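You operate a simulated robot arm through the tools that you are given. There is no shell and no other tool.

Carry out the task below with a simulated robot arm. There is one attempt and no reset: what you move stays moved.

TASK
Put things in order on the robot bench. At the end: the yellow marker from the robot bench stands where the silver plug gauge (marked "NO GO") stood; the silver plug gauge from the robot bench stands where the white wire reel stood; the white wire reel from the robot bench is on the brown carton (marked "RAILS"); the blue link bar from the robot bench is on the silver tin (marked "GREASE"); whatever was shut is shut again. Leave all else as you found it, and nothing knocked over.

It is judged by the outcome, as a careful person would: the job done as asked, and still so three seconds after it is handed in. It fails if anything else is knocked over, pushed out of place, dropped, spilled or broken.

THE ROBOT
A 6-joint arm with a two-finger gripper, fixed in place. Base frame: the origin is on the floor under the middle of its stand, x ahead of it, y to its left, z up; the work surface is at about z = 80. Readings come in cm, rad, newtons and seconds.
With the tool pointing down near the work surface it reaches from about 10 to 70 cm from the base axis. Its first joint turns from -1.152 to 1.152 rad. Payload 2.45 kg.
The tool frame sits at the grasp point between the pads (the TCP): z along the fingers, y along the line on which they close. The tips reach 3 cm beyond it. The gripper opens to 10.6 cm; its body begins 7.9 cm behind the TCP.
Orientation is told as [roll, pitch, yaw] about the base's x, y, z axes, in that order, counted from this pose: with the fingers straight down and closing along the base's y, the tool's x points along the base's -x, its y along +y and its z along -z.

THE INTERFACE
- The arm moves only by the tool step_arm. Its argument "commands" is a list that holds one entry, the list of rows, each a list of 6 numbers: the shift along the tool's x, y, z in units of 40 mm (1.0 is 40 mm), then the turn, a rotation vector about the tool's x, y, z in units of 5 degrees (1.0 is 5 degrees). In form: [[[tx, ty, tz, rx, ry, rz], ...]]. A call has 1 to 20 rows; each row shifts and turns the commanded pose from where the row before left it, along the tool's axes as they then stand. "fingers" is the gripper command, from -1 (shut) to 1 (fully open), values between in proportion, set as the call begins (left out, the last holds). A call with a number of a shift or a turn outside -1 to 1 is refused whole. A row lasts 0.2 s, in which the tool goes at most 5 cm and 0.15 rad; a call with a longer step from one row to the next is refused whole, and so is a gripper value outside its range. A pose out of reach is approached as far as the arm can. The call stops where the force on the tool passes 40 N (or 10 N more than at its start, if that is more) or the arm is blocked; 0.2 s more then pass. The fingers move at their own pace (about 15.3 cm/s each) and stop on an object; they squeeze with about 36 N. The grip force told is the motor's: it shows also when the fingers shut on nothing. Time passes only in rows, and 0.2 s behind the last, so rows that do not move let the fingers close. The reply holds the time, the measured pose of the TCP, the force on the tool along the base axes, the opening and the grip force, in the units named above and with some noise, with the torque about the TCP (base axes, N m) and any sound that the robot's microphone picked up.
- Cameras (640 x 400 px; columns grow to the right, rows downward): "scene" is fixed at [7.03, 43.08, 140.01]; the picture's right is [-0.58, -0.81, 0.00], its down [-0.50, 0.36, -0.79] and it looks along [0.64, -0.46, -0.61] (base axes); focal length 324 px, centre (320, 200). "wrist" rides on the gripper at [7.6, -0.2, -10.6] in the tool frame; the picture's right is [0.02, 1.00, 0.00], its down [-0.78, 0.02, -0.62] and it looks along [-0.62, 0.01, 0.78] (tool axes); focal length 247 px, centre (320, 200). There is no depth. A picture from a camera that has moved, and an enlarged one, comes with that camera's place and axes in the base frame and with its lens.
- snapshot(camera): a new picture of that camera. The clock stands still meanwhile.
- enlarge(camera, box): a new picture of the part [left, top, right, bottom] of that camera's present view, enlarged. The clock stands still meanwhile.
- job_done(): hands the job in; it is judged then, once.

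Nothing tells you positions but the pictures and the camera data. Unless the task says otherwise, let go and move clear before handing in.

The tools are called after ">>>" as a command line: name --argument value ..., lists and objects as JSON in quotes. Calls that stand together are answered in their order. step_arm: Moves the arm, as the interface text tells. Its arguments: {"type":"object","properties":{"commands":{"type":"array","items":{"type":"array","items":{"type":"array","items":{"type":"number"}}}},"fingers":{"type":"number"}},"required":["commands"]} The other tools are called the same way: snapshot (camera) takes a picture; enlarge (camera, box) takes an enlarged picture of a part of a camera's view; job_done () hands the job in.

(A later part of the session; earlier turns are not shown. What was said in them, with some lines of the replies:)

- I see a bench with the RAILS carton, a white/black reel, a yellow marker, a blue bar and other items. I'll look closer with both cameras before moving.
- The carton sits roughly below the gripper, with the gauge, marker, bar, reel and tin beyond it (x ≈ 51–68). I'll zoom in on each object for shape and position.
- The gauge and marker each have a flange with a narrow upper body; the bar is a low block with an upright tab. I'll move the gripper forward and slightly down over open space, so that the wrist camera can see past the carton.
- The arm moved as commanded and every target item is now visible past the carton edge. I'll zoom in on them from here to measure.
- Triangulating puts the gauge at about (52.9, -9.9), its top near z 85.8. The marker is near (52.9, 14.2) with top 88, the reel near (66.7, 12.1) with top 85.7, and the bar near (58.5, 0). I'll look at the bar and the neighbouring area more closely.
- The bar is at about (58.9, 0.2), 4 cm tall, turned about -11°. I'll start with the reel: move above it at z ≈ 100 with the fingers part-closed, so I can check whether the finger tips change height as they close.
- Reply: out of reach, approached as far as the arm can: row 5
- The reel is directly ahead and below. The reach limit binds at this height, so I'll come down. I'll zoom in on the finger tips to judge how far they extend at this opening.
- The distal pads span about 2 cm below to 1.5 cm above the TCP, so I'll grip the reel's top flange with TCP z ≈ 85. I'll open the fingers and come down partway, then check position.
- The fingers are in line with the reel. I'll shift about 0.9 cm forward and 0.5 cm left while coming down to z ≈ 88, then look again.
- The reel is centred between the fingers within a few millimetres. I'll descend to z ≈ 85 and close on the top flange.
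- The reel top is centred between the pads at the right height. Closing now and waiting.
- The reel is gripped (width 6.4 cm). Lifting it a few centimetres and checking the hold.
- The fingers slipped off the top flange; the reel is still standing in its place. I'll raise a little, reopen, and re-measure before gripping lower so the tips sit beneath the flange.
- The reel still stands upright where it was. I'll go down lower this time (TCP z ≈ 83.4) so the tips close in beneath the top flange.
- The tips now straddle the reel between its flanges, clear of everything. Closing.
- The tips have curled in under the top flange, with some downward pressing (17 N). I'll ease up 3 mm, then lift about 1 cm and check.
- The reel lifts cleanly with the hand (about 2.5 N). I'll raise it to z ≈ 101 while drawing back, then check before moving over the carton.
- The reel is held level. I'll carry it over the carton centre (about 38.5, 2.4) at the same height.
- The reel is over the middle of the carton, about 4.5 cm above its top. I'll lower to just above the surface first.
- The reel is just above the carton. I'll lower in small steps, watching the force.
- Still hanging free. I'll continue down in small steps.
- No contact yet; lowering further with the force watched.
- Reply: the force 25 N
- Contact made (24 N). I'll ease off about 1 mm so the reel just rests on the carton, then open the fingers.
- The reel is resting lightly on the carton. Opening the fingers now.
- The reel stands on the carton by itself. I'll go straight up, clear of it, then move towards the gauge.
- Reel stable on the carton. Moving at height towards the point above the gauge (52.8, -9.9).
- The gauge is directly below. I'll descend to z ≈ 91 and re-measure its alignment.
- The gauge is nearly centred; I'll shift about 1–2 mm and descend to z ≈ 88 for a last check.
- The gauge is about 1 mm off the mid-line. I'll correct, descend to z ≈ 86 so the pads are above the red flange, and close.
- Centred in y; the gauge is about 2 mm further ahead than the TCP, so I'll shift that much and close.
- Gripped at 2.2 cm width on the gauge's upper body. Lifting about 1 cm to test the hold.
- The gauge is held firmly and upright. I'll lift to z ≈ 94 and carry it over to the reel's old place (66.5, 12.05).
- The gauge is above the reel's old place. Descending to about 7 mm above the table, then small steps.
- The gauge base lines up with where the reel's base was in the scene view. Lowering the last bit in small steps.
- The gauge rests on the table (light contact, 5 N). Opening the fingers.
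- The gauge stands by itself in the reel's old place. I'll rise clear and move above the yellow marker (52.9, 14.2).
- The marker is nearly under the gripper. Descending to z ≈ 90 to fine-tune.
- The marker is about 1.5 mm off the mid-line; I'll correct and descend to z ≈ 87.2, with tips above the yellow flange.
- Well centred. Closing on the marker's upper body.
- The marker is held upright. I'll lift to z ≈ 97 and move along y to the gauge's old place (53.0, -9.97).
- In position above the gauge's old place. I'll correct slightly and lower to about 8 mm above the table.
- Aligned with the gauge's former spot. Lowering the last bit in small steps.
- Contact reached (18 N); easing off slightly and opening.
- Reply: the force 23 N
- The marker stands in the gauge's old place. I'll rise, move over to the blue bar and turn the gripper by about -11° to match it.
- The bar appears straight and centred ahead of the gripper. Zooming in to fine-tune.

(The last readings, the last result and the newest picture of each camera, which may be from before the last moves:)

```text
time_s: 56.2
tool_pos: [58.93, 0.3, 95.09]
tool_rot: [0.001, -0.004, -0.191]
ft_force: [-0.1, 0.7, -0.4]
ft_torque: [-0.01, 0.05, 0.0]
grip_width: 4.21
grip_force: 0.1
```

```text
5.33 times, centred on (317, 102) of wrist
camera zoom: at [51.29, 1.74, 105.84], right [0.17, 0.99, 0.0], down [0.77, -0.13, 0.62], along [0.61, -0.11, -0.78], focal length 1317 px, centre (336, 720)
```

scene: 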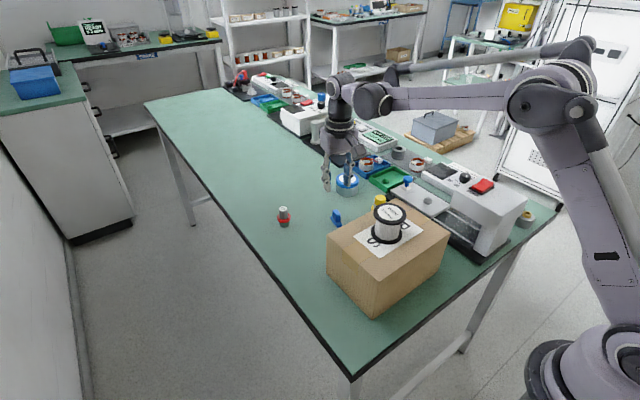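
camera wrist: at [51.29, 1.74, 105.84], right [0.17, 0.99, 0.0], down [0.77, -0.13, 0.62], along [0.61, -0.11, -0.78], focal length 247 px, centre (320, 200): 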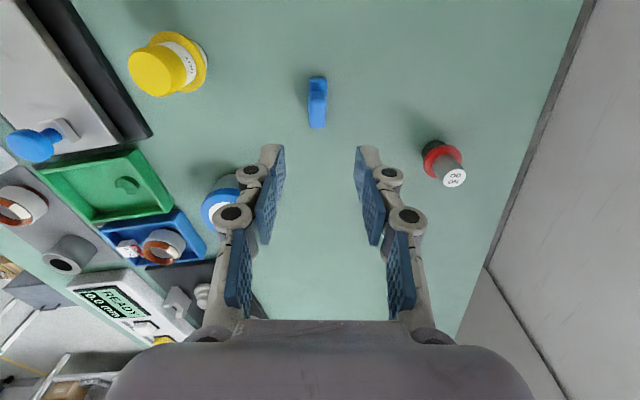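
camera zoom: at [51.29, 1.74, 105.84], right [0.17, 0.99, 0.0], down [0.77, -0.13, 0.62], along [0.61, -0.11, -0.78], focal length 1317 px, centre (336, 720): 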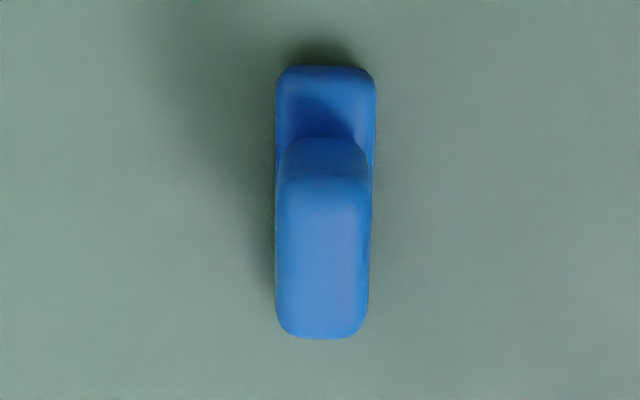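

Aligned in yaw; about 2.5 mm off sideways. I'll correct and descend to z ≈ 88.

>>> step_arm --commands '[[[0.02, -0.065, 0.5, 0, 0, 0], [0, 0, 0.6, 0, 0, 0], [0, 0, 0.6, 0, 0, 0], [0, 0, 0, 0, 0, 0]]]'

>>> enlarge --camera "wrist" --box '[240, 90, 400, 200]'

>>> enlarge --camera "scene" --box '[290, 140, 390, 240]'

```text
time_s: 57.2
tool_pos: [58.63, -0.08, 88.32]
tool_rot: [0.0, -0.002, -0.193]
ft_force: [0.0, -0.7, -0.7]
ft_torque: [-0.02, -0.02, -0.02]
grip_width: 4.25
grip_force: 0.0
```

```text
3.64 times, centred on (320, 145) of wrist
camera zoom: at [51.02, 1.4, 99.02], right [0.17, 0.99, 0.0], down [0.77, -0.13, 0.62], along [0.61, -0.11, -0.78], focal length 898 px, centre (320, 400)
```

zoom: 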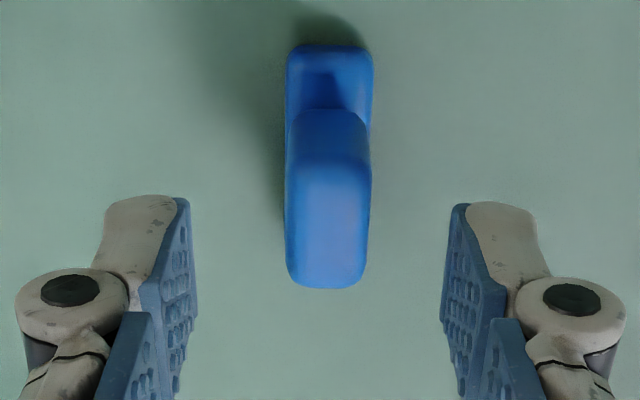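

```text
4.00 times, centred on (340, 190) of scene
camera zoom: at [7.03, 43.08, 140.01], right [-0.58, -0.81, 0.0], down [-0.5, 0.36, -0.79], along [0.64, -0.46, -0.61], focal length 1295 px, centre (240, 240)
```

zoom: 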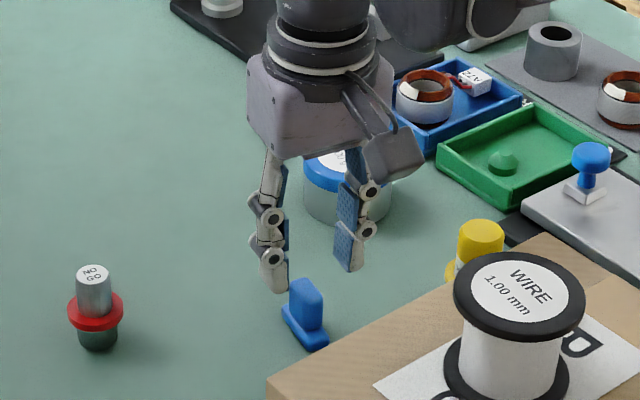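

Within 1 mm now. Descending to z ≈ 84.4, so that the pads hold the upright tab above its base.

>>> step_arm --commands '[[[-0.02, 0.025, 0.4, 0, 0, 0], [0, 0, 0.35, 0, 0, 0], [0, 0, 0.22, 0, 0, 0], [0, 0, 0, 0, 0, 0]]]'

>>> enlarge --camera "wrist" --box '[240, 110, 400, 220]'

>>> enlarge --camera "scene" --box '[310, 170, 370, 240]'

```text
time_s: 58.2
tool_pos: [58.89, -0.09, 84.57]
tool_rot: [0.001, -0.001, -0.193]
ft_force: [0.6, -0.1, 0.2]
ft_torque: [-0.01, -0.03, 0.0]
grip_width: 4.22
grip_force: 0.0
```

```text
3.64 times, centred on (320, 165) of wrist
camera zoom: at [51.22, 1.46, 95.25], right [0.17, 0.99, 0.0], down [0.77, -0.13, 0.62], along [0.61, -0.11, -0.78], focal length 898 px, centre (320, 327)
```

zoom: 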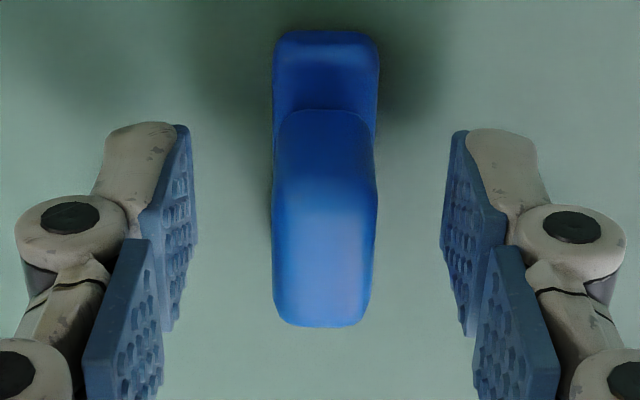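

```text
5.71 times, centred on (340, 205) of scene
camera zoom: at [7.03, 43.08, 140.01], right [-0.58, -0.81, 0.0], down [-0.5, 0.36, -0.79], along [0.64, -0.46, -0.61], focal length 1851 px, centre (206, 171)
```

zoom: 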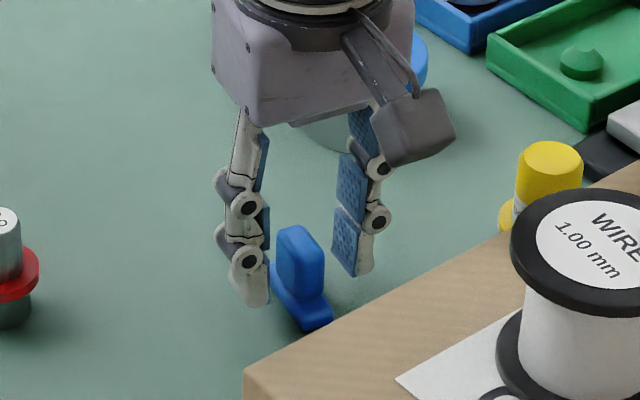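

Well aligned with the tab between the pads. Closing.

>>> step_arm --commands '[[[0, 0, 0, 0, 0, 0], [0, 0, 0, 0, 0, 0], [0, 0, 0, 0, 0, 0], [0, 0, 0, 0, 0, 0]]]' --fingers -1

>>> enlarge --camera "wrist" --box '[240, 110, 400, 220]'

>>> enlarge --camera "scene" --box '[310, 170, 370, 240]'

```text
time_s: 59.2
tool_pos: [58.81, -0.1, 84.57]
tool_rot: [-0.002, -0.001, -0.191]
ft_force: [0.6, 0.9, -0.5]
ft_torque: [0.03, -0.04, 0.01]
grip_width: 1.48
grip_force: 36.1
```

```text
3.64 times, centred on (320, 165) of wrist
camera zoom: at [51.22, 1.46, 95.27], right [0.17, 0.99, 0.0], down [0.77, -0.13, 0.62], along [0.61, -0.11, -0.78], focal length 898 px, centre (320, 327)
```

zoom: 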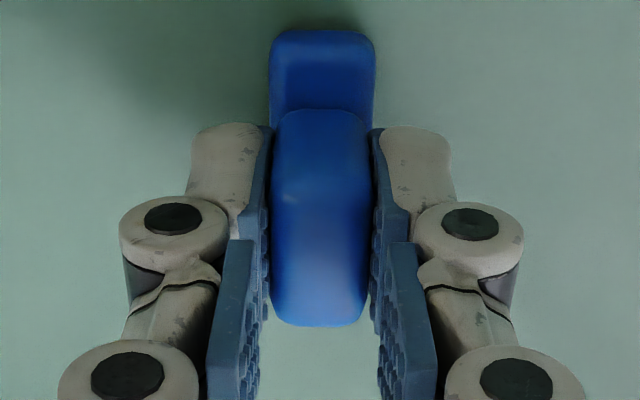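

```text
5.71 times, centred on (340, 205) of scene
camera zoom: at [7.03, 43.08, 140.01], right [-0.58, -0.81, 0.0], down [-0.5, 0.36, -0.79], along [0.64, -0.46, -0.61], focal length 1851 px, centre (206, 171)
```

zoom: 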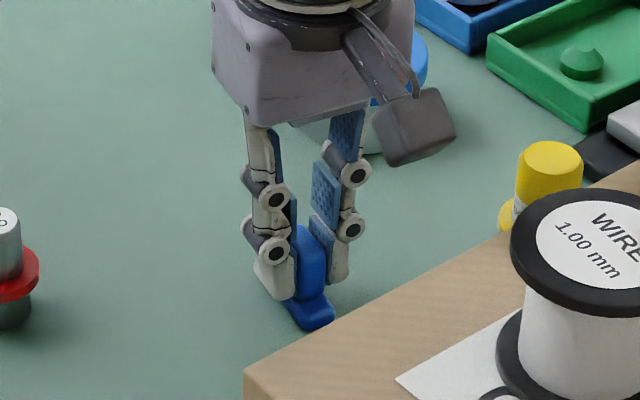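

The bar is gripped (1.5 cm wide). I'll lift it, check, then move towards the tin while keeping the bar well above it.

>>> step_arm --commands '[[[0, 0, -0.15, 0, 0, 0], [0, 0, -0.3, 0, 0, 0], [0, 0, -0.5, 0, 0, 0], [0, 0, -0.6, 0, 0, 0], [0, 0, -0.6, 0, 0, 0], [0, 0, 0, 0, 0, 0]]]'

>>> enlarge --camera "wrist" --box '[240, 110, 400, 220]'

>>> enlarge --camera "scene" --box '[290, 130, 390, 240]'

```text
time_s: 60.6
tool_pos: [58.79, 0.21, 93.09]
tool_rot: [0.001, -0.002, -0.193]
ft_force: [-0.5, -0.5, 0.7]
ft_torque: [-0.03, 0.0, -0.01]
grip_width: 1.49
grip_force: 35.8
```

```text
3.64 times, centred on (320, 165) of wrist
camera zoom: at [51.16, 1.65, 103.78], right [0.17, 0.99, 0.0], down [0.77, -0.13, 0.62], along [0.61, -0.11, -0.78], focal length 898 px, centre (320, 327)
```

zoom: 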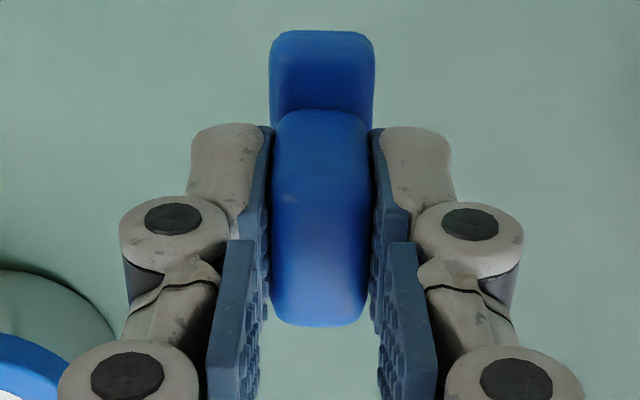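

```text
3.64 times, centred on (340, 185) of scene
camera zoom: at [7.03, 43.08, 140.01], right [-0.58, -0.81, 0.0], down [-0.5, 0.36, -0.79], along [0.64, -0.46, -0.61], focal length 1178 px, centre (247, 254)
```

zoom: 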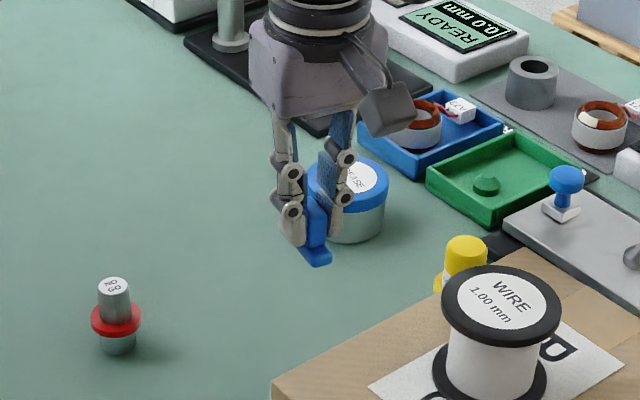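

The bar is lifted cleanly. Moving sideways towards the tin, stopping short of it for a measurement.

>>> step_arm --commands '[[[-0.2, -0.62, 0, 0, 0, 0], [-0.2, -0.62, 0, 0, 0, 0], [-0.2, -0.62, 0, 0, 0, 0], [-0.2, -0.6, 0, 0, 0, 0], [0, 0, 0, 0, 0, 0]]]'

>>> snapshot --camera "wrist"

>>> enlarge --camera "scene" --box '[290, 110, 410, 230]'

```text
time_s: 61.8
tool_pos: [60.13, -10.27, 93.24]
tool_rot: [-0.001, 0.0, -0.192]
ft_force: [0.1, 0.3, 0.4]
ft_torque: [0.0, -0.01, -0.02]
grip_width: 1.49
grip_force: 36.1
```

```text
taken
camera wrist: at [52.44, -8.79, 103.81], right [0.17, 0.99, 0.0], down [0.77, -0.13, 0.62], along [0.61, -0.11, -0.78], focal length 247 px, centre (320, 200)
```

wrist: 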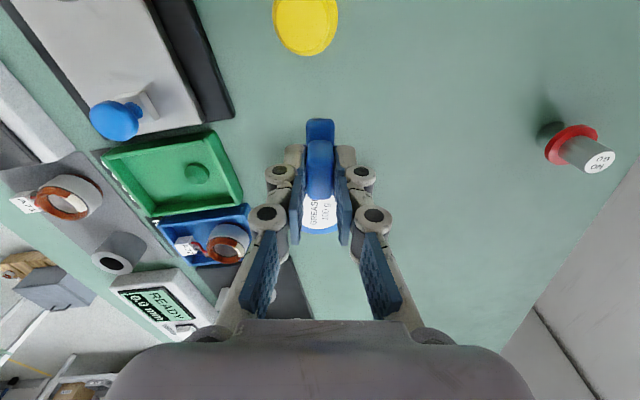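

```text
3.33 times, centred on (350, 170) of scene
camera zoom: at [7.04, 43.07, 140.01], right [-0.58, -0.81, 0.0], down [-0.5, 0.36, -0.79], along [0.64, -0.46, -0.61], focal length 1080 px, centre (220, 300)
```

zoom: 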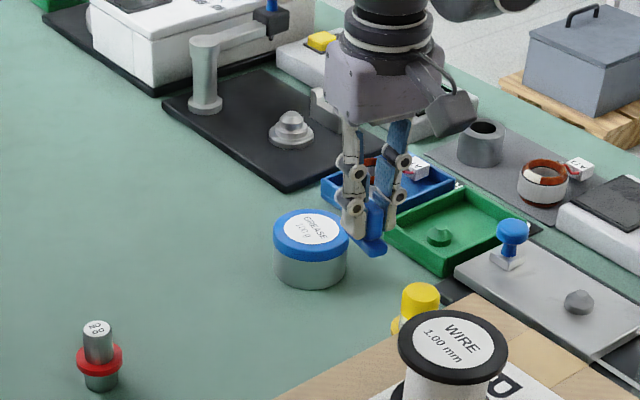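

>>> enlarge --camera "wrist" --box '[270, 150, 370, 240]'

>>> enlarge --camera "scene" --box '[325, 160, 375, 205]'

```text
4.44 times, centred on (320, 195) of wrist
camera zoom: at [52.44, -8.79, 103.81], right [0.17, 0.99, 0.0], down [0.77, -0.13, 0.62], along [0.61, -0.11, -0.78], focal length 1098 px, centre (320, 222)
```

zoom: 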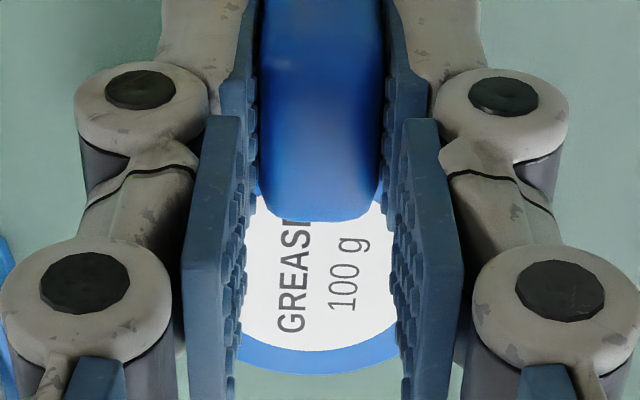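

```text
8.89 times, centred on (350, 182) of scene
camera zoom: at [7.04, 43.07, 140.01], right [-0.58, -0.81, 0.0], down [-0.5, 0.36, -0.79], along [0.64, -0.46, -0.61], focal length 2879 px, centre (53, 356)
```

zoom: 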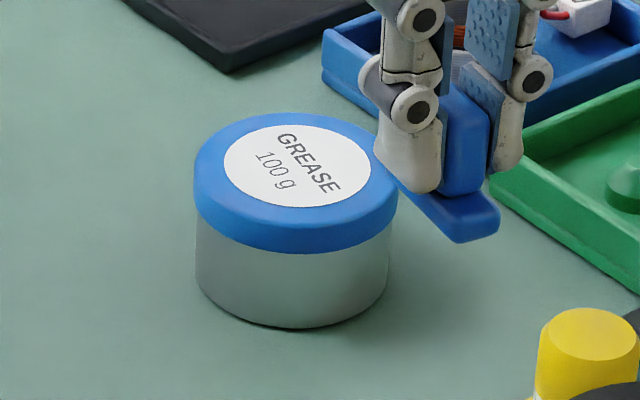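

The tin's centre is about (68.4, -11.55) with its top near z 85. I'll move forward over it while lowering slightly, keeping the bar about 1.5 cm above the lid.

>>> step_arm --commands '[[[-0.4, 0.008, 0.1, 0, 0, 0], [-0.4, 0.008, 0.1, 0, 0, 0], [-0.4, 0.008, 0.1, 0, 0, 0], [-0.4, 0.008, 0.1, 0, 0, 0], [-0.4, 0.008, 0.1, 0, 0, 0], [0, 0, 0, 0, 0, 0]]]'

>>> snapshot --camera "wrist"

>>> enlarge --camera "scene" --box '[310, 130, 390, 210]'

```text
time_s: 63.2
tool_pos: [68.11, -11.53, 91.09]
tool_rot: [-0.001, -0.001, -0.193]
ft_force: [0.4, 0.8, -0.1]
ft_torque: [0.0, 0.01, 0.0]
grip_width: 1.49
grip_force: 35.8
```

```text
taken
camera wrist: at [60.38, -9.99, 101.82], right [0.17, 0.99, 0.0], down [0.77, -0.13, 0.62], along [0.61, -0.11, -0.78], focal length 247 px, centre (320, 200)
```

wrist: 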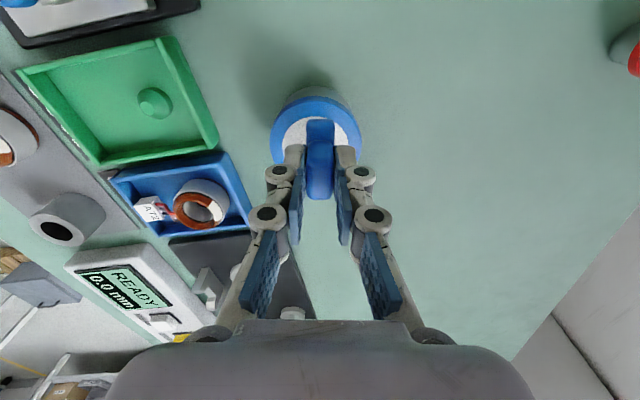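

```text
5.00 times, centred on (350, 170) of scene
camera zoom: at [7.03, 43.08, 140.01], right [-0.58, -0.81, 0.0], down [-0.5, 0.36, -0.79], along [0.64, -0.46, -0.61], focal length 1619 px, centre (170, 350)
```

zoom: 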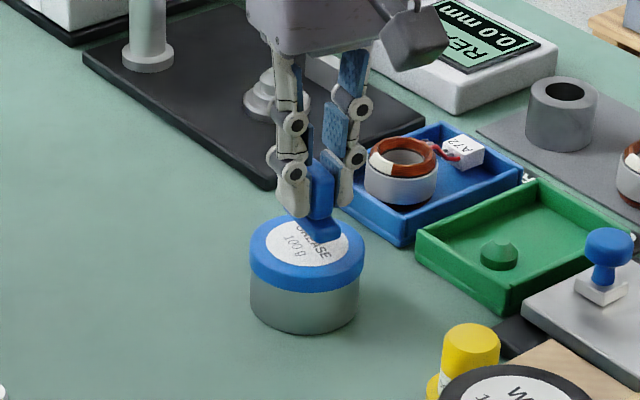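

>>> enlarge --camera "wrist" --box '[250, 75, 390, 210]'

>>> enlarge --camera "scene" --box '[330, 155, 375, 205]'

```text
2.96 times, centred on (320, 142) of wrist
camera zoom: at [60.38, -9.99, 101.82], right [0.17, 0.99, 0.0], down [0.77, -0.13, 0.62], along [0.61, -0.11, -0.78], focal length 732 px, centre (320, 370)
```

zoom: 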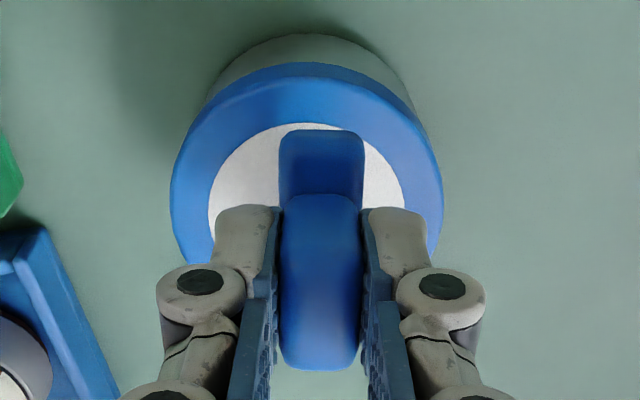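

```text
8.00 times, centred on (352, 180) of scene
camera zoom: at [7.03, 43.08, 140.01], right [-0.58, -0.81, 0.0], down [-0.5, 0.36, -0.79], along [0.64, -0.46, -0.61], focal length 2591 px, centre (60, 360)
```

zoom: 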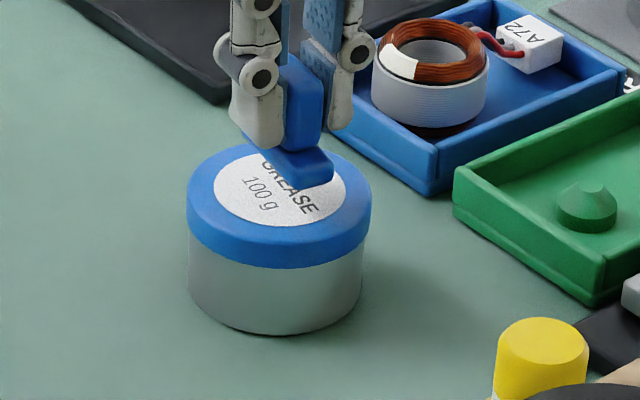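

With the bar pointing outward its near end would sit close to the lid's rim, and the reach limit prevents going further. I'll turn the bar 90° in place so it lies crosswise on the lid, while staying 1.5 cm above it.

>>> step_arm --commands '[[[0, 0, 0, 0, 0, -1], [0, 0, 0, 0, 0, -1], [0, 0, 0, 0, 0, -1], [0, 0, 0, 0, 0, -1], [0, 0, 0, 0, 0, -1], [0, 0, 0, 0, 0, -1], [0, 0, 0, 0, 0, 0]]]'

>>> snapshot --camera "wrist"

>>> snapshot --camera "scene"

```text
time_s: 64.8
tool_pos: [68.02, -11.59, 91.17]
tool_rot: [-0.003, 0.0, 0.332]
ft_force: [0.6, -0.1, 0.5]
ft_torque: [-0.02, 0.0, 0.02]
grip_width: 1.48
grip_force: 36.0
```

```text
taken
camera wrist: at [60.71, -14.01, 101.88], right [-0.35, 0.94, 0.0], down [0.73, 0.27, 0.62], along [0.58, 0.21, -0.78], focal length 247 px, centre (320, 200)
```

wrist: 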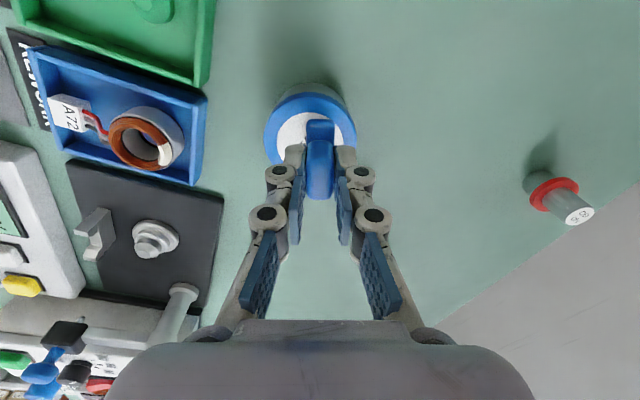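

```text
taken
```

scene: 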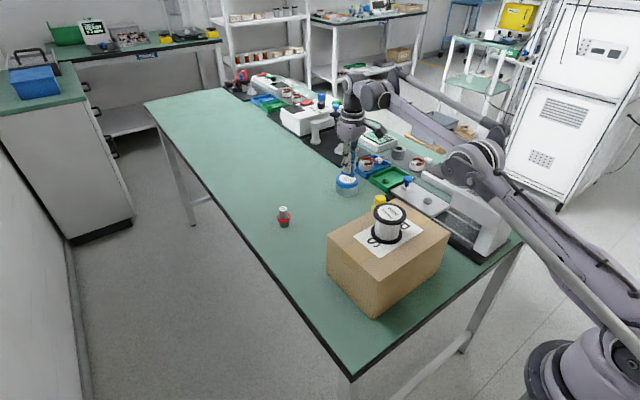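

Turning works as planned, with the position held. Continuing the remaining 60°.

>>> step_arm --commands '[[[0, 0, 0, 0, 0, -1], [0, 0, 0, 0, 0, -1], [0, 0, 0, 0, 0, -1], [0, 0, 0, 0, 0, -1], [0, 0, 0, 0, 0, -1], [0, 0, 0, 0, 0, -1], [0, 0, 0, 0, 0, -1], [0, 0, 0, 0, 0, -1], [0, 0, 0, 0, 0, -1], [0, 0, 0, 0, 0, -1], [0, 0, 0, 0, 0, -1], [0, 0, 0, 0, 0, -1], [0, 0, 0, 0, 0, 0]]]'

>>> snapshot --camera "wrist"

>>> enlarge --camera "wrist" --box '[240, 75, 400, 210]'

>>> enlarge --camera "scene" --box '[320, 140, 385, 205]'

```text
time_s: 67.6
tool_pos: [67.9, -11.56, 91.16]
tool_rot: [-0.002, 0.001, 1.381]
ft_force: [0.2, 1.4, 0.5]
ft_torque: [0.01, -0.01, 0.01]
grip_width: 1.49
grip_force: 36.0
```

```text
taken
camera wrist: at [66.58, -18.92, 101.87], right [-0.99, 0.17, 0.0], down [0.13, 0.77, 0.62], along [0.11, 0.61, -0.78], focal length 247 px, centre (320, 200)
```

wrist: 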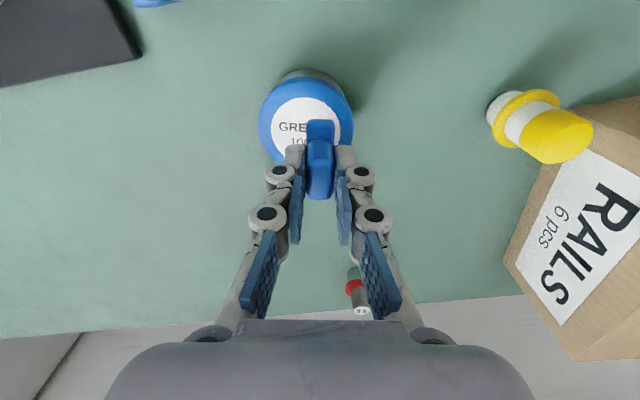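

```text
2.96 times, centred on (320, 142) of wrist
camera zoom: at [66.58, -18.92, 101.87], right [-0.99, 0.17, 0.0], down [0.13, 0.77, 0.62], along [0.11, 0.61, -0.78], focal length 732 px, centre (320, 370)
```

zoom: 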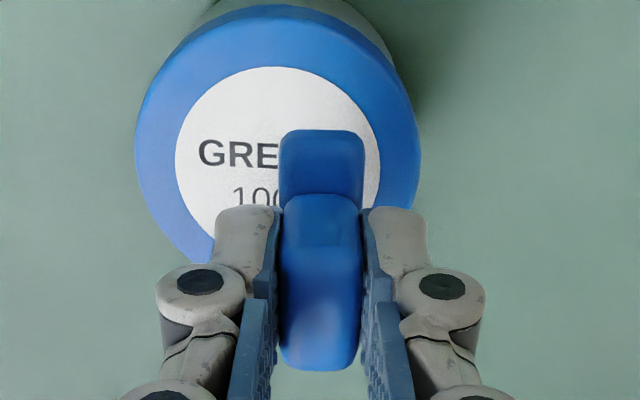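

```text
6.15 times, centred on (352, 172) of scene
camera zoom: at [7.03, 43.08, 140.01], right [-0.58, -0.81, 0.0], down [-0.5, 0.36, -0.79], along [0.64, -0.46, -0.61], focal length 1993 px, centre (120, 369)
```

zoom: 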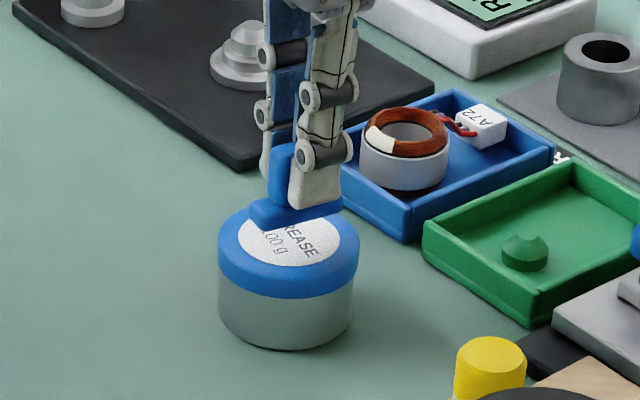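

The bar now lies crosswise, centred along its length; it's about 1 cm inward of the lid centre. I'll nudge outward 3 mm while lowering towards the lid.

>>> step_arm --commands '[[[0, -0.04, 0.1, 0, 0, 0], [0, -0.04, 0.1, 0, 0, 0], [0, 0, 0.08, 0, 0, 0], [0, 0, 0, 0, 0, 0]]]'

>>> enlarge --camera "wrist" --box '[240, 75, 400, 210]'

>>> enlarge --camera "scene" --box '[320, 140, 385, 205]'

```text
time_s: 68.6
tool_pos: [68.3, -11.64, 89.96]
tool_rot: [-0.001, 0.0, 1.38]
ft_force: [-0.2, 0.7, -0.9]
ft_torque: [-0.01, -0.04, 0.02]
grip_width: 1.47
grip_force: 36.2
```

```text
2.96 times, centred on (320, 142) of wrist
camera zoom: at [66.88, -18.98, 100.78], right [-0.99, 0.17, 0.0], down [0.13, 0.77, 0.62], along [0.11, 0.61, -0.78], focal length 732 px, centre (320, 370)
```

zoom: 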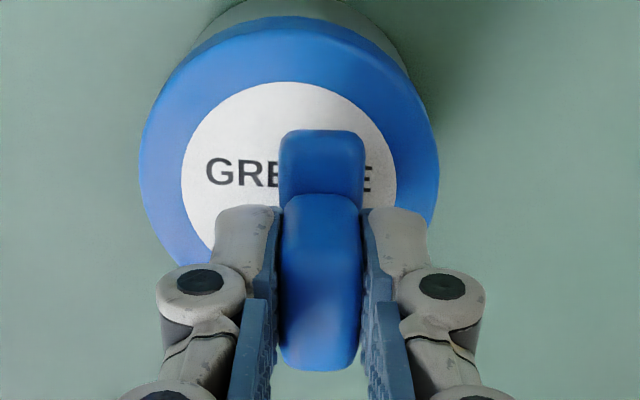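

```text
6.15 times, centred on (352, 172) of scene
camera zoom: at [7.03, 43.08, 140.01], right [-0.58, -0.81, 0.0], down [-0.5, 0.36, -0.79], along [0.64, -0.46, -0.61], focal length 1993 px, centre (120, 369)
```

zoom: 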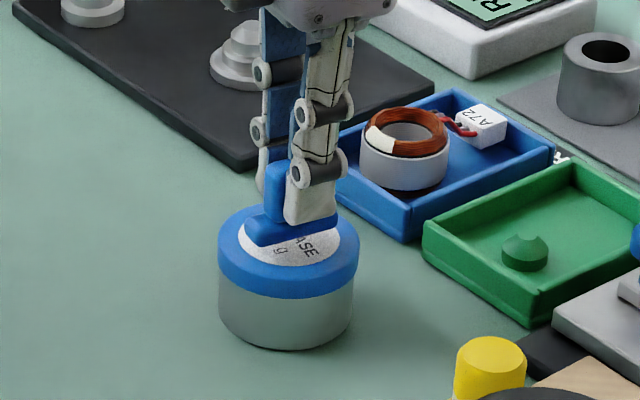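

Now about 7 mm from the lid centre, just above the lid. Continuing down in small steps with a slight outward nudge.

>>> step_arm --commands '[[[0, -0.05, 0.03, 0, 0, 0], [0, 0, 0, 0, 0, 0]]]'

>>> step_arm --commands '[[[0, 0, 0.03, 0, 0, 0], [0, 0, 0, 0, 0, 0]]]'

```text
time_s: 69.2
tool_pos: [68.44, -11.65, 89.95]
tool_rot: [-0.001, 0.001, 1.379]
ft_force: [-0.4, 0.5, -0.3]
ft_torque: [0.0, -0.02, 0.0]
grip_width: 1.47
grip_force: 36.6
```

```text
time_s: 69.8
tool_pos: [68.41, -11.55, 89.91]
tool_rot: [0.0, 0.001, 1.38]
ft_force: [0.7, 0.3, 0.0]
ft_torque: [0.0, 0.03, 0.0]
grip_width: 1.5
grip_force: 36.7
```

>>> step_arm --commands '[[[0, 0, 0.03, 0, 0, 0], [0, 0, 0, 0, 0, 0]]]'

>>> enlarge --camera "scene" --box '[330, 155, 375, 205]'

```text
time_s: 70.4
tool_pos: [68.41, -11.67, 89.63]
tool_rot: [-0.002, -0.001, 1.378]
ft_force: [-0.7, 0.2, 0.3]
ft_torque: [-0.01, 0.03, 0.03]
grip_width: 1.47
grip_force: 35.9
```

```text
8.00 times, centred on (352, 180) of scene
camera zoom: at [7.03, 43.08, 140.01], right [-0.58, -0.81, 0.0], down [-0.5, 0.36, -0.79], along [0.64, -0.46, -0.61], focal length 2591 px, centre (60, 360)
```

zoom: 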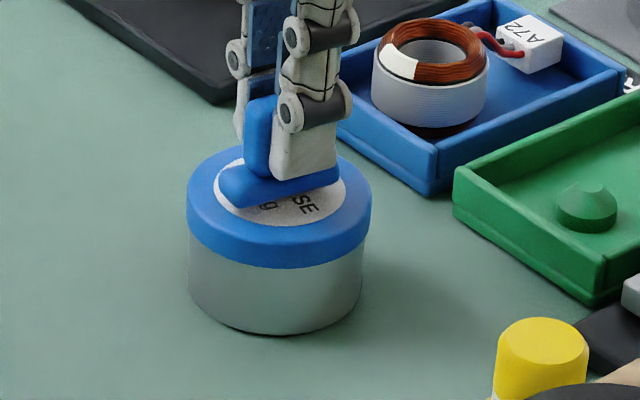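

>>> step_arm --commands '[[[0, 0, 0.03, 0, 0, 0], [0, 0, 0, 0, 0, 0]]]'

>>> step_arm --commands '[[[0, 0, 0.02, 0, 0, 0], [0, 0, 0, 0, 0, 0]]]'

```text
time_s: 71.0
tool_pos: [68.45, -11.55, 89.52]
tool_rot: [-0.002, 0.0, 1.379]
ft_force: [1.0, -0.5, -0.5]
ft_torque: [0.01, -0.02, 0.01]
grip_width: 1.48
grip_force: 36.4
```

```text
time_s: 71.6
tool_pos: [68.54, -11.61, 89.44]
tool_rot: [-0.003, -0.001, 1.378]
ft_force: [-0.2, 0.5, -0.5]
ft_torque: [-0.01, 0.0, -0.04]
grip_width: 1.48
grip_force: 36.3
```

>>> step_arm --commands '[[[0, 0, 0.025, 0, 0, 0], [0, 0, 0, 0, 0, 0]]]'

>>> step_arm --commands '[[[0, 0, 0.02, 0, 0, 0], [0, 0, 0, 0, 0, 0]]]'

>>> enlarge --camera "scene" --box '[330, 155, 375, 205]'

```text
time_s: 72.2
tool_pos: [68.57, -11.72, 89.38]
tool_rot: [-0.001, -0.001, 1.378]
ft_force: [-0.4, 0.0, -2.1]
ft_torque: [-0.01, 0.01, -0.01]
grip_width: 1.51
grip_force: 36.3
```

```text
time_s: 72.8
tool_pos: [68.48, -11.66, 89.34]
tool_rot: [-0.002, 0.001, 1.38]
ft_force: [-0.8, -0.1, -0.3]
ft_torque: [-0.01, -0.04, -0.03]
grip_width: 1.46
grip_force: 36.3
```

```text
8.00 times, centred on (352, 180) of scene
camera zoom: at [7.03, 43.08, 140.01], right [-0.58, -0.81, 0.0], down [-0.5, 0.36, -0.79], along [0.64, -0.46, -0.61], focal length 2591 px, centre (60, 360)
```

zoom: 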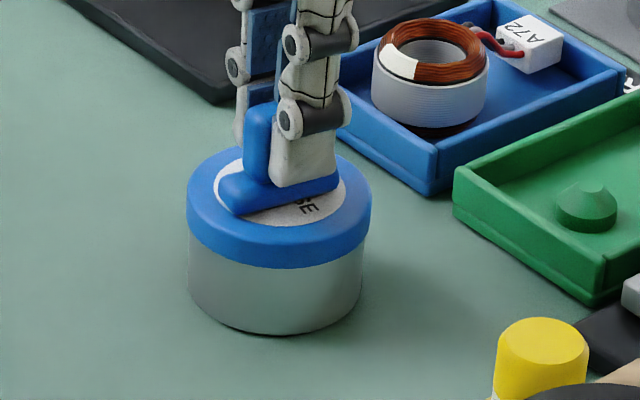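

Very close to the lid; continuing in sub-millimetre steps.

>>> step_arm --commands '[[[0, 0, 0.02, 0, 0, 0], [0, 0, 0, 0, 0, 0]]]'

>>> step_arm --commands '[[[0, 0, 0.02, 0, 0, 0], [0, 0, 0, 0, 0, 0]]]'

```text
time_s: 73.4
tool_pos: [68.57, -11.65, 89.2]
tool_rot: [-0.001, 0.001, 1.377]
ft_force: [-0.8, -0.4, -0.8]
ft_torque: [-0.01, -0.01, -0.03]
grip_width: 1.46
grip_force: 36.1
```

```text
time_s: 74.0
tool_pos: [68.54, -11.76, 89.24]
tool_rot: [-0.003, 0.002, 1.379]
ft_force: [0.3, -0.3, -1.3]
ft_torque: [-0.04, -0.02, 0.0]
grip_width: 1.49
grip_force: 36.3
```

>>> step_arm --commands '[[[0, 0, 0.02, 0, 0, 0], [0, 0, 0, 0, 0, 0]]]'

>>> step_arm --commands '[[[0, 0, 0.02, 0, 0, 0], [0, 0, 0, 0, 0, 0]]]'

>>> enlarge --camera "scene" --box '[330, 155, 375, 205]'

```text
time_s: 74.6
tool_pos: [68.63, -11.62, 89.13]
tool_rot: [-0.002, 0.0, 1.379]
ft_force: [-0.5, -0.6, 12.5]
ft_torque: [0.06, 0.0, 0.02]
grip_width: 1.49
grip_force: 35.9
```

```text
time_s: 75.2
tool_pos: [68.53, -11.81, 89.1]
tool_rot: [-0.002, 0.002, 1.376]
ft_force: [0.5, -2.3, 25.6]
ft_torque: [-0.02, -0.03, 0.0]
grip_width: 1.52
grip_force: 35.7
```

```text
8.00 times, centred on (352, 180) of scene
camera zoom: at [6.98, 43.08, 140.01], right [-0.58, -0.81, 0.0], down [-0.5, 0.36, -0.79], along [0.64, -0.46, -0.61], focal length 2591 px, centre (60, 360)
```

zoom: 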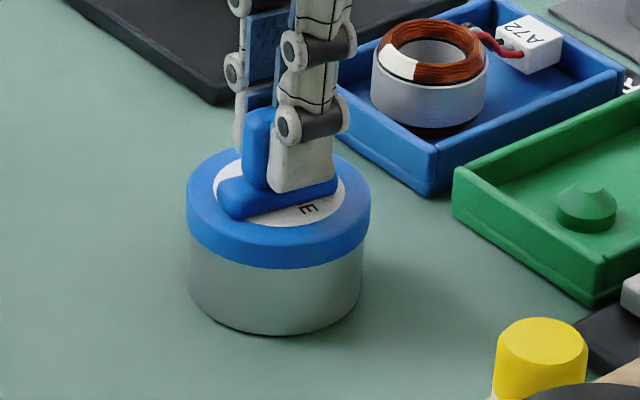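

Contact with the lid (25 N). Easing off by 1.2 mm, then releasing.

>>> step_arm --commands '[[[0, 0, -0.03, 0, 0, 0], [0, 0, 0, 0, 0, 0]]]'

```text
time_s: 75.8
tool_pos: [68.59, -11.61, 89.11]
tool_rot: [-0.003, 0.001, 1.376]
ft_force: [-0.4, -3.8, 11.0]
ft_torque: [-0.07, 0.05, 0.05]
grip_width: 1.49
grip_force: 36.1
```

>>> step_arm --commands '[[[0, 0, -0.015, 0, 0, 0], [0, 0, 0, 0, 0, 0]]]'

```text
time_s: 76.4
tool_pos: [68.5, -11.67, 89.08]
tool_rot: [-0.001, -0.001, 1.379]
ft_force: [0.3, -2.1, 1.4]
ft_torque: [0.0, 0.03, 0.01]
grip_width: 1.48
grip_force: 36.2
```

The bar rests lightly on the lid. Opening the fingers.

>>> step_arm --commands '[[[0, 0, 0, 0, 0, 0], [0, 0, 0, 0, 0, 0], [0, 0, 0, 0, 0, 0]]]' --fingers -0.2

>>> enlarge --camera "scene" --box '[330, 155, 375, 205]'

>>> enlarge --camera "wrist" --box '[240, 75, 400, 210]'

```text
time_s: 77.2
tool_pos: [68.56, -11.58, 89.08]
tool_rot: [-0.002, 0.0, 1.38]
ft_force: [-0.5, 0.2, -0.4]
ft_torque: [-0.02, 0.03, -0.04]
grip_width: 4.26
grip_force: 0.0
```

```text
8.00 times, centred on (352, 180) of scene
camera zoom: at [7.03, 43.08, 140.01], right [-0.58, -0.81, 0.0], down [-0.5, 0.36, -0.79], along [0.64, -0.46, -0.61], focal length 2591 px, centre (60, 360)
```

zoom: 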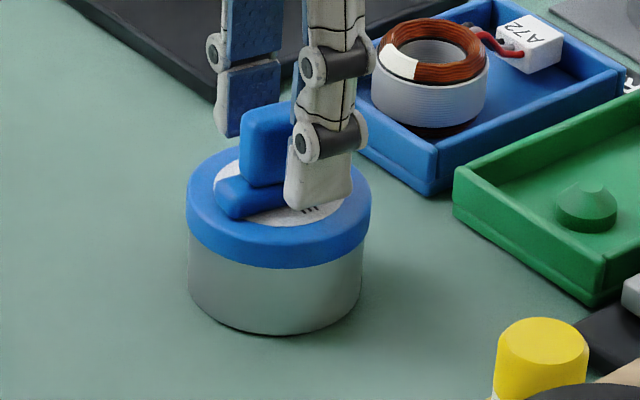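

```text
2.96 times, centred on (320, 142) of wrist
camera zoom: at [67.13, -18.93, 99.84], right [-0.99, 0.17, 0.0], down [0.13, 0.77, 0.62], along [0.11, 0.61, -0.78], focal length 732 px, centre (320, 370)
```

zoom: 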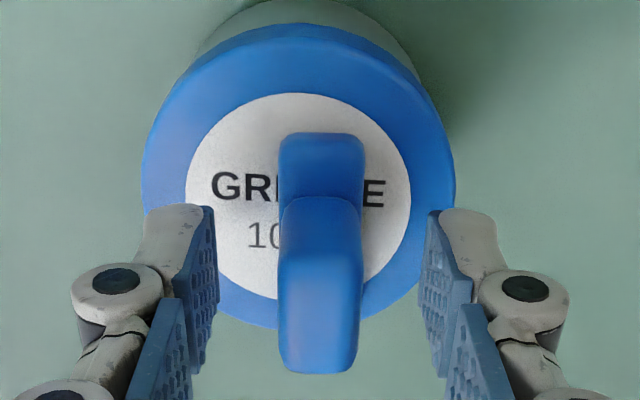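

The bar stands on the lid by itself. I'll open a bit wider, then rise with a slight inward drift to stay within reach, keeping clear of the bar.

>>> step_arm --commands '[[[0, 0, 0, 0, 0, 0], [0, 0, 0, 0, 0, 0], [0, 0.03, -0.15, 0, 0, 0], [0, 0.04, -0.2, 0, 0, 0], [0, 0.05, -0.25, 0, 0, 0], [0, 0.05, -0.25, 0, 0, 0], [0, 0, 0, 0, 0, 0]]]' --fingers 0.1

>>> enlarge --camera "scene" --box '[320, 130, 385, 205]'

>>> snapshot --camera "wrist"

```text
time_s: 78.8
tool_pos: [67.91, -11.58, 92.49]
tool_rot: [-0.001, -0.002, 1.379]
ft_force: [0.6, 0.0, 0.5]
ft_torque: [0.01, 0.03, 0.03]
grip_width: 5.83
grip_force: 0.1
```

```text
5.33 times, centred on (352, 168) of scene
camera zoom: at [7.03, 43.08, 140.01], right [-0.58, -0.81, 0.0], down [-0.5, 0.36, -0.79], along [0.64, -0.46, -0.61], focal length 1727 px, centre (147, 373)
```

zoom: 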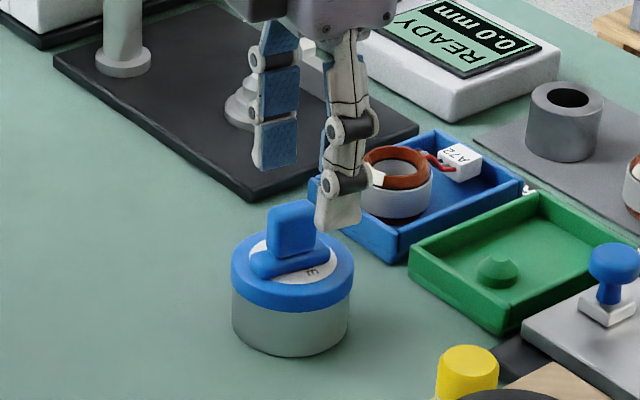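

```text
taken
camera wrist: at [66.41, -18.87, 103.21], right [-0.99, 0.17, 0.0], down [0.13, 0.77, 0.62], along [0.11, 0.61, -0.78], focal length 247 px, centre (320, 200)
```

wrist: 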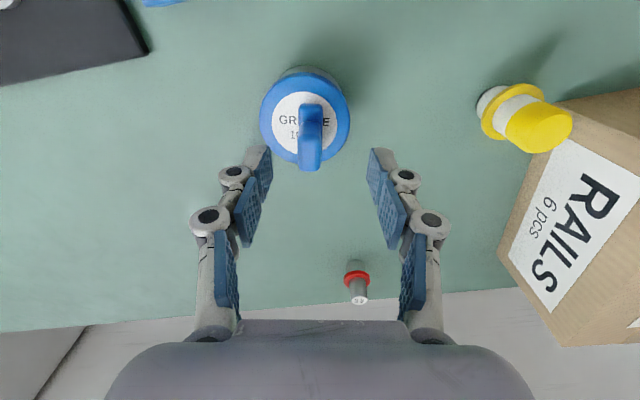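

The gripper is clear above the bar. Rising further and drawing back, then turning the wrist back.

>>> step_arm --commands '[[[0, 0.25, -0.5, 0, 0, 0], [0, 0.3, -0.5, 0, 0, 0], [0, 0.3, -0.6, 0, 0, 0], [0, 0.3, -0.7, 0, 0, 0], [0, 0.3, -0.7, 0, 0, 0], [0, 0.3, -0.7, 0, 0, 0], [0, 0, 0, 0, 0, 0]]]'

>>> step_arm --commands '[[[0, 0, 0, 0, 0, 1], [0, 0, 0, 0, 0, 1], [0, 0, 0, 0, 0, 1], [0, 0, 0, 0, 0, 1], [0, 0, 0, 0, 0, 1], [0, 0, 0, 0, 0, 1], [0, 0, 0, 0, 0, 1], [0, 0, 0, 0, 0, 1], [0, 0, 0, 0, 0, 1], [0, 0, 0, 0, 0, 1], [0, 0, 0, 0, 0, 1], [0, 0, 0, 0, 0, 1], [0, 0, 0, 0, 0, 1], [0, 0, 0, 0, 0, 1], [0, 0, 0, 0, 0, 1], [0, 0, 0, 0, 0, 0.8], [0, 0, 0, 0, 0, 0]]]'

>>> snapshot --camera "wrist"

>>> snapshot --camera "scene"

```text
time_s: 80.4
tool_pos: [61.01, -10.11, 107.48]
tool_rot: [-0.002, 0.0, 1.38]
ft_force: [1.2, -0.3, 0.1]
ft_torque: [0.02, 0.03, -0.02]
grip_width: 5.83
grip_force: 0.1
```

```text
time_s: 84.0
tool_pos: [60.96, -10.11, 107.3]
tool_rot: [-0.001, -0.003, -0.001]
ft_force: [-0.2, -0.5, 0.2]
ft_torque: [0.02, -0.02, 0.0]
grip_width: 5.83
grip_force: 0.1
```

```text
taken
camera wrist: at [53.21, -10.12, 118.06], right [-0.02, 1.0, 0.0], down [0.78, 0.02, 0.62], along [0.62, 0.01, -0.78], focal length 247 px, centre (320, 200)
```

wrist: 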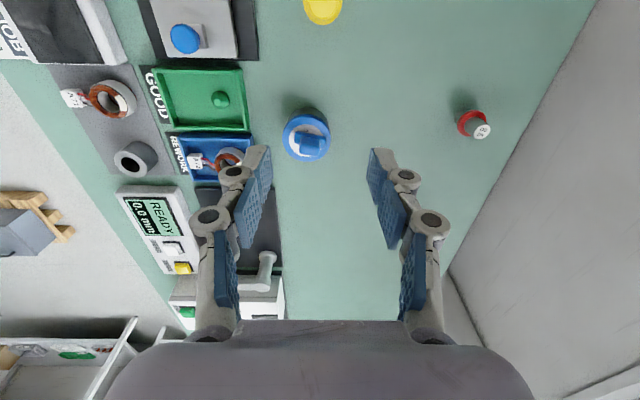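

```text
taken
```

scene: 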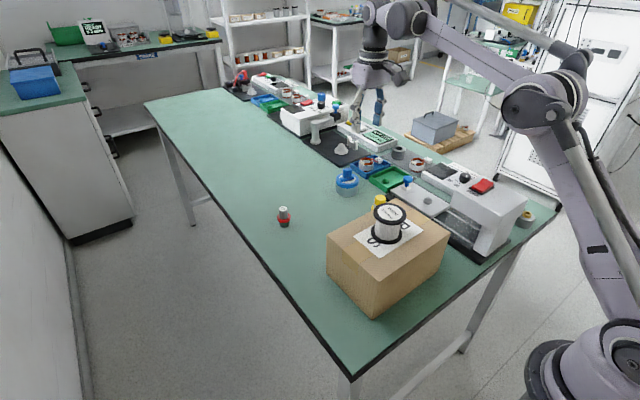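

Everything looks in place. I'll go back up to the starting pose to compare the final layout with the original pictures.

>>> step_arm --commands '[[[0, 0, -0.8, 0, 0, 0], [0, 0, -0.8, 0, 0, 0], [0, 0, -0.8, 0, 0, 0], [0.8, 0.435, 0, 0, 0, 0], [0.8, 0.435, 0, 0, 0, 0], [0.8, 0.435, 0, 0, 0, 0], [0.8, 0.435, 0, 0, 0, 0], [0.8, 0.435, 0, 0, 0, 0], [0.8, 0.435, 0, 0, 0, 0], [0.8, 0.435, 0, 0, 0, 0], [0.74, 0.4, 0, 0, 0, 0], [0, 0, 0, 0, 0, 0]]]' --fingers 1

>>> snapshot --camera "wrist"

>>> enlarge --camera "wrist" --box '[200, 130, 420, 267]'

>>> enlarge --camera "scene" --box '[240, 140, 480, 290]'

```text
time_s: 86.6
tool_pos: [32.93, 3.96, 115.17]
tool_rot: [0.0, -0.001, -0.003]
ft_force: [0.0, -0.3, 0.9]
ft_torque: [0.03, 0.0, 0.03]
grip_width: 10.58
grip_force: 0.0
out of reach, approached as far as the arm can: row 2, 3
```

```text
taken
camera wrist: at [25.16, 4.02, 125.91], right [-0.02, 1.0, 0.0], down [0.78, 0.02, 0.62], along [0.62, 0.01, -0.78], focal length 247 px, centre (320, 200)
```

wrist: 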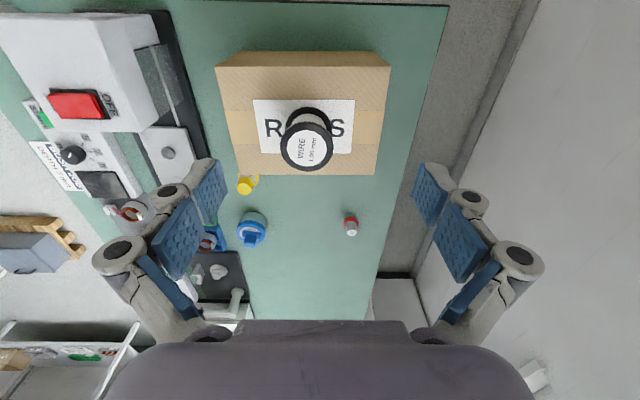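

```text
2.91 times, centred on (310, 198) of wrist
camera zoom: at [25.16, 4.02, 125.91], right [-0.02, 1.0, 0.0], down [0.78, 0.02, 0.62], along [0.62, 0.01, -0.78], focal length 718 px, centre (349, 204)
```

zoom: 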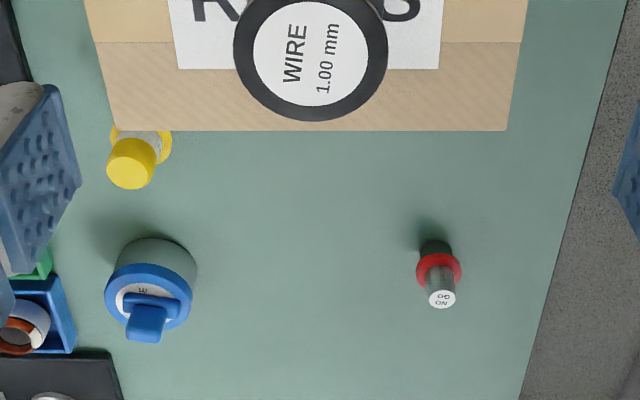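

```text
2.67 times, centred on (360, 215) of scene
camera zoom: at [7.03, 43.08, 140.01], right [-0.58, -0.81, 0.0], down [-0.5, 0.36, -0.79], along [0.64, -0.46, -0.61], focal length 864 px, centre (213, 160)
```

zoom: 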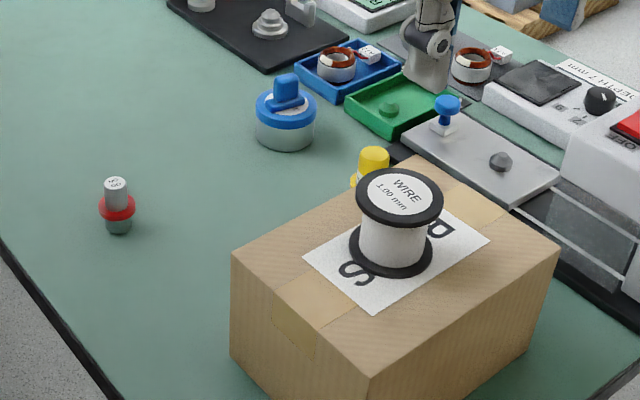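

The final layout checks out:
- **Reel:** on the RAILS carton.
- **Gauge:** standing where the reel stood.
- **Marker:** standing where the gauge stood.
- **Bar:** on the GREASE tin.

The carton and tin haven't moved, both are still shut, and the arm is clear, so I'm handing the job in.

>>> job_done

```text
The job is handed in.
```

The job is handed in, and all four items ended up where you asked:

- **White wire reel:** stands near the middle of the brown carton (RAILS). My first grip slipped off its rim before it lifted, and the reel stayed upright. The second grip, taken lower, held.
- **Silver plug gauge (NO GO):** stands where the reel stood. In the scene picture its base lines up with where the reel's base was.
- **Yellow marker:** stands where the gauge stood, within a few millimetres by my measurement.
- **Blue link bar:** stands upright on the lid of the silver tin (GREASE). I turned it crosswise because, pointing outward, one end would have sat at the lid's edge. It rests slightly inward of the lid's centre.

Nothing was opened, so the carton and the tin are still shut. In the last pictures neither had moved and nothing was knocked over. The arm finished with its fingers open, well above the carton.
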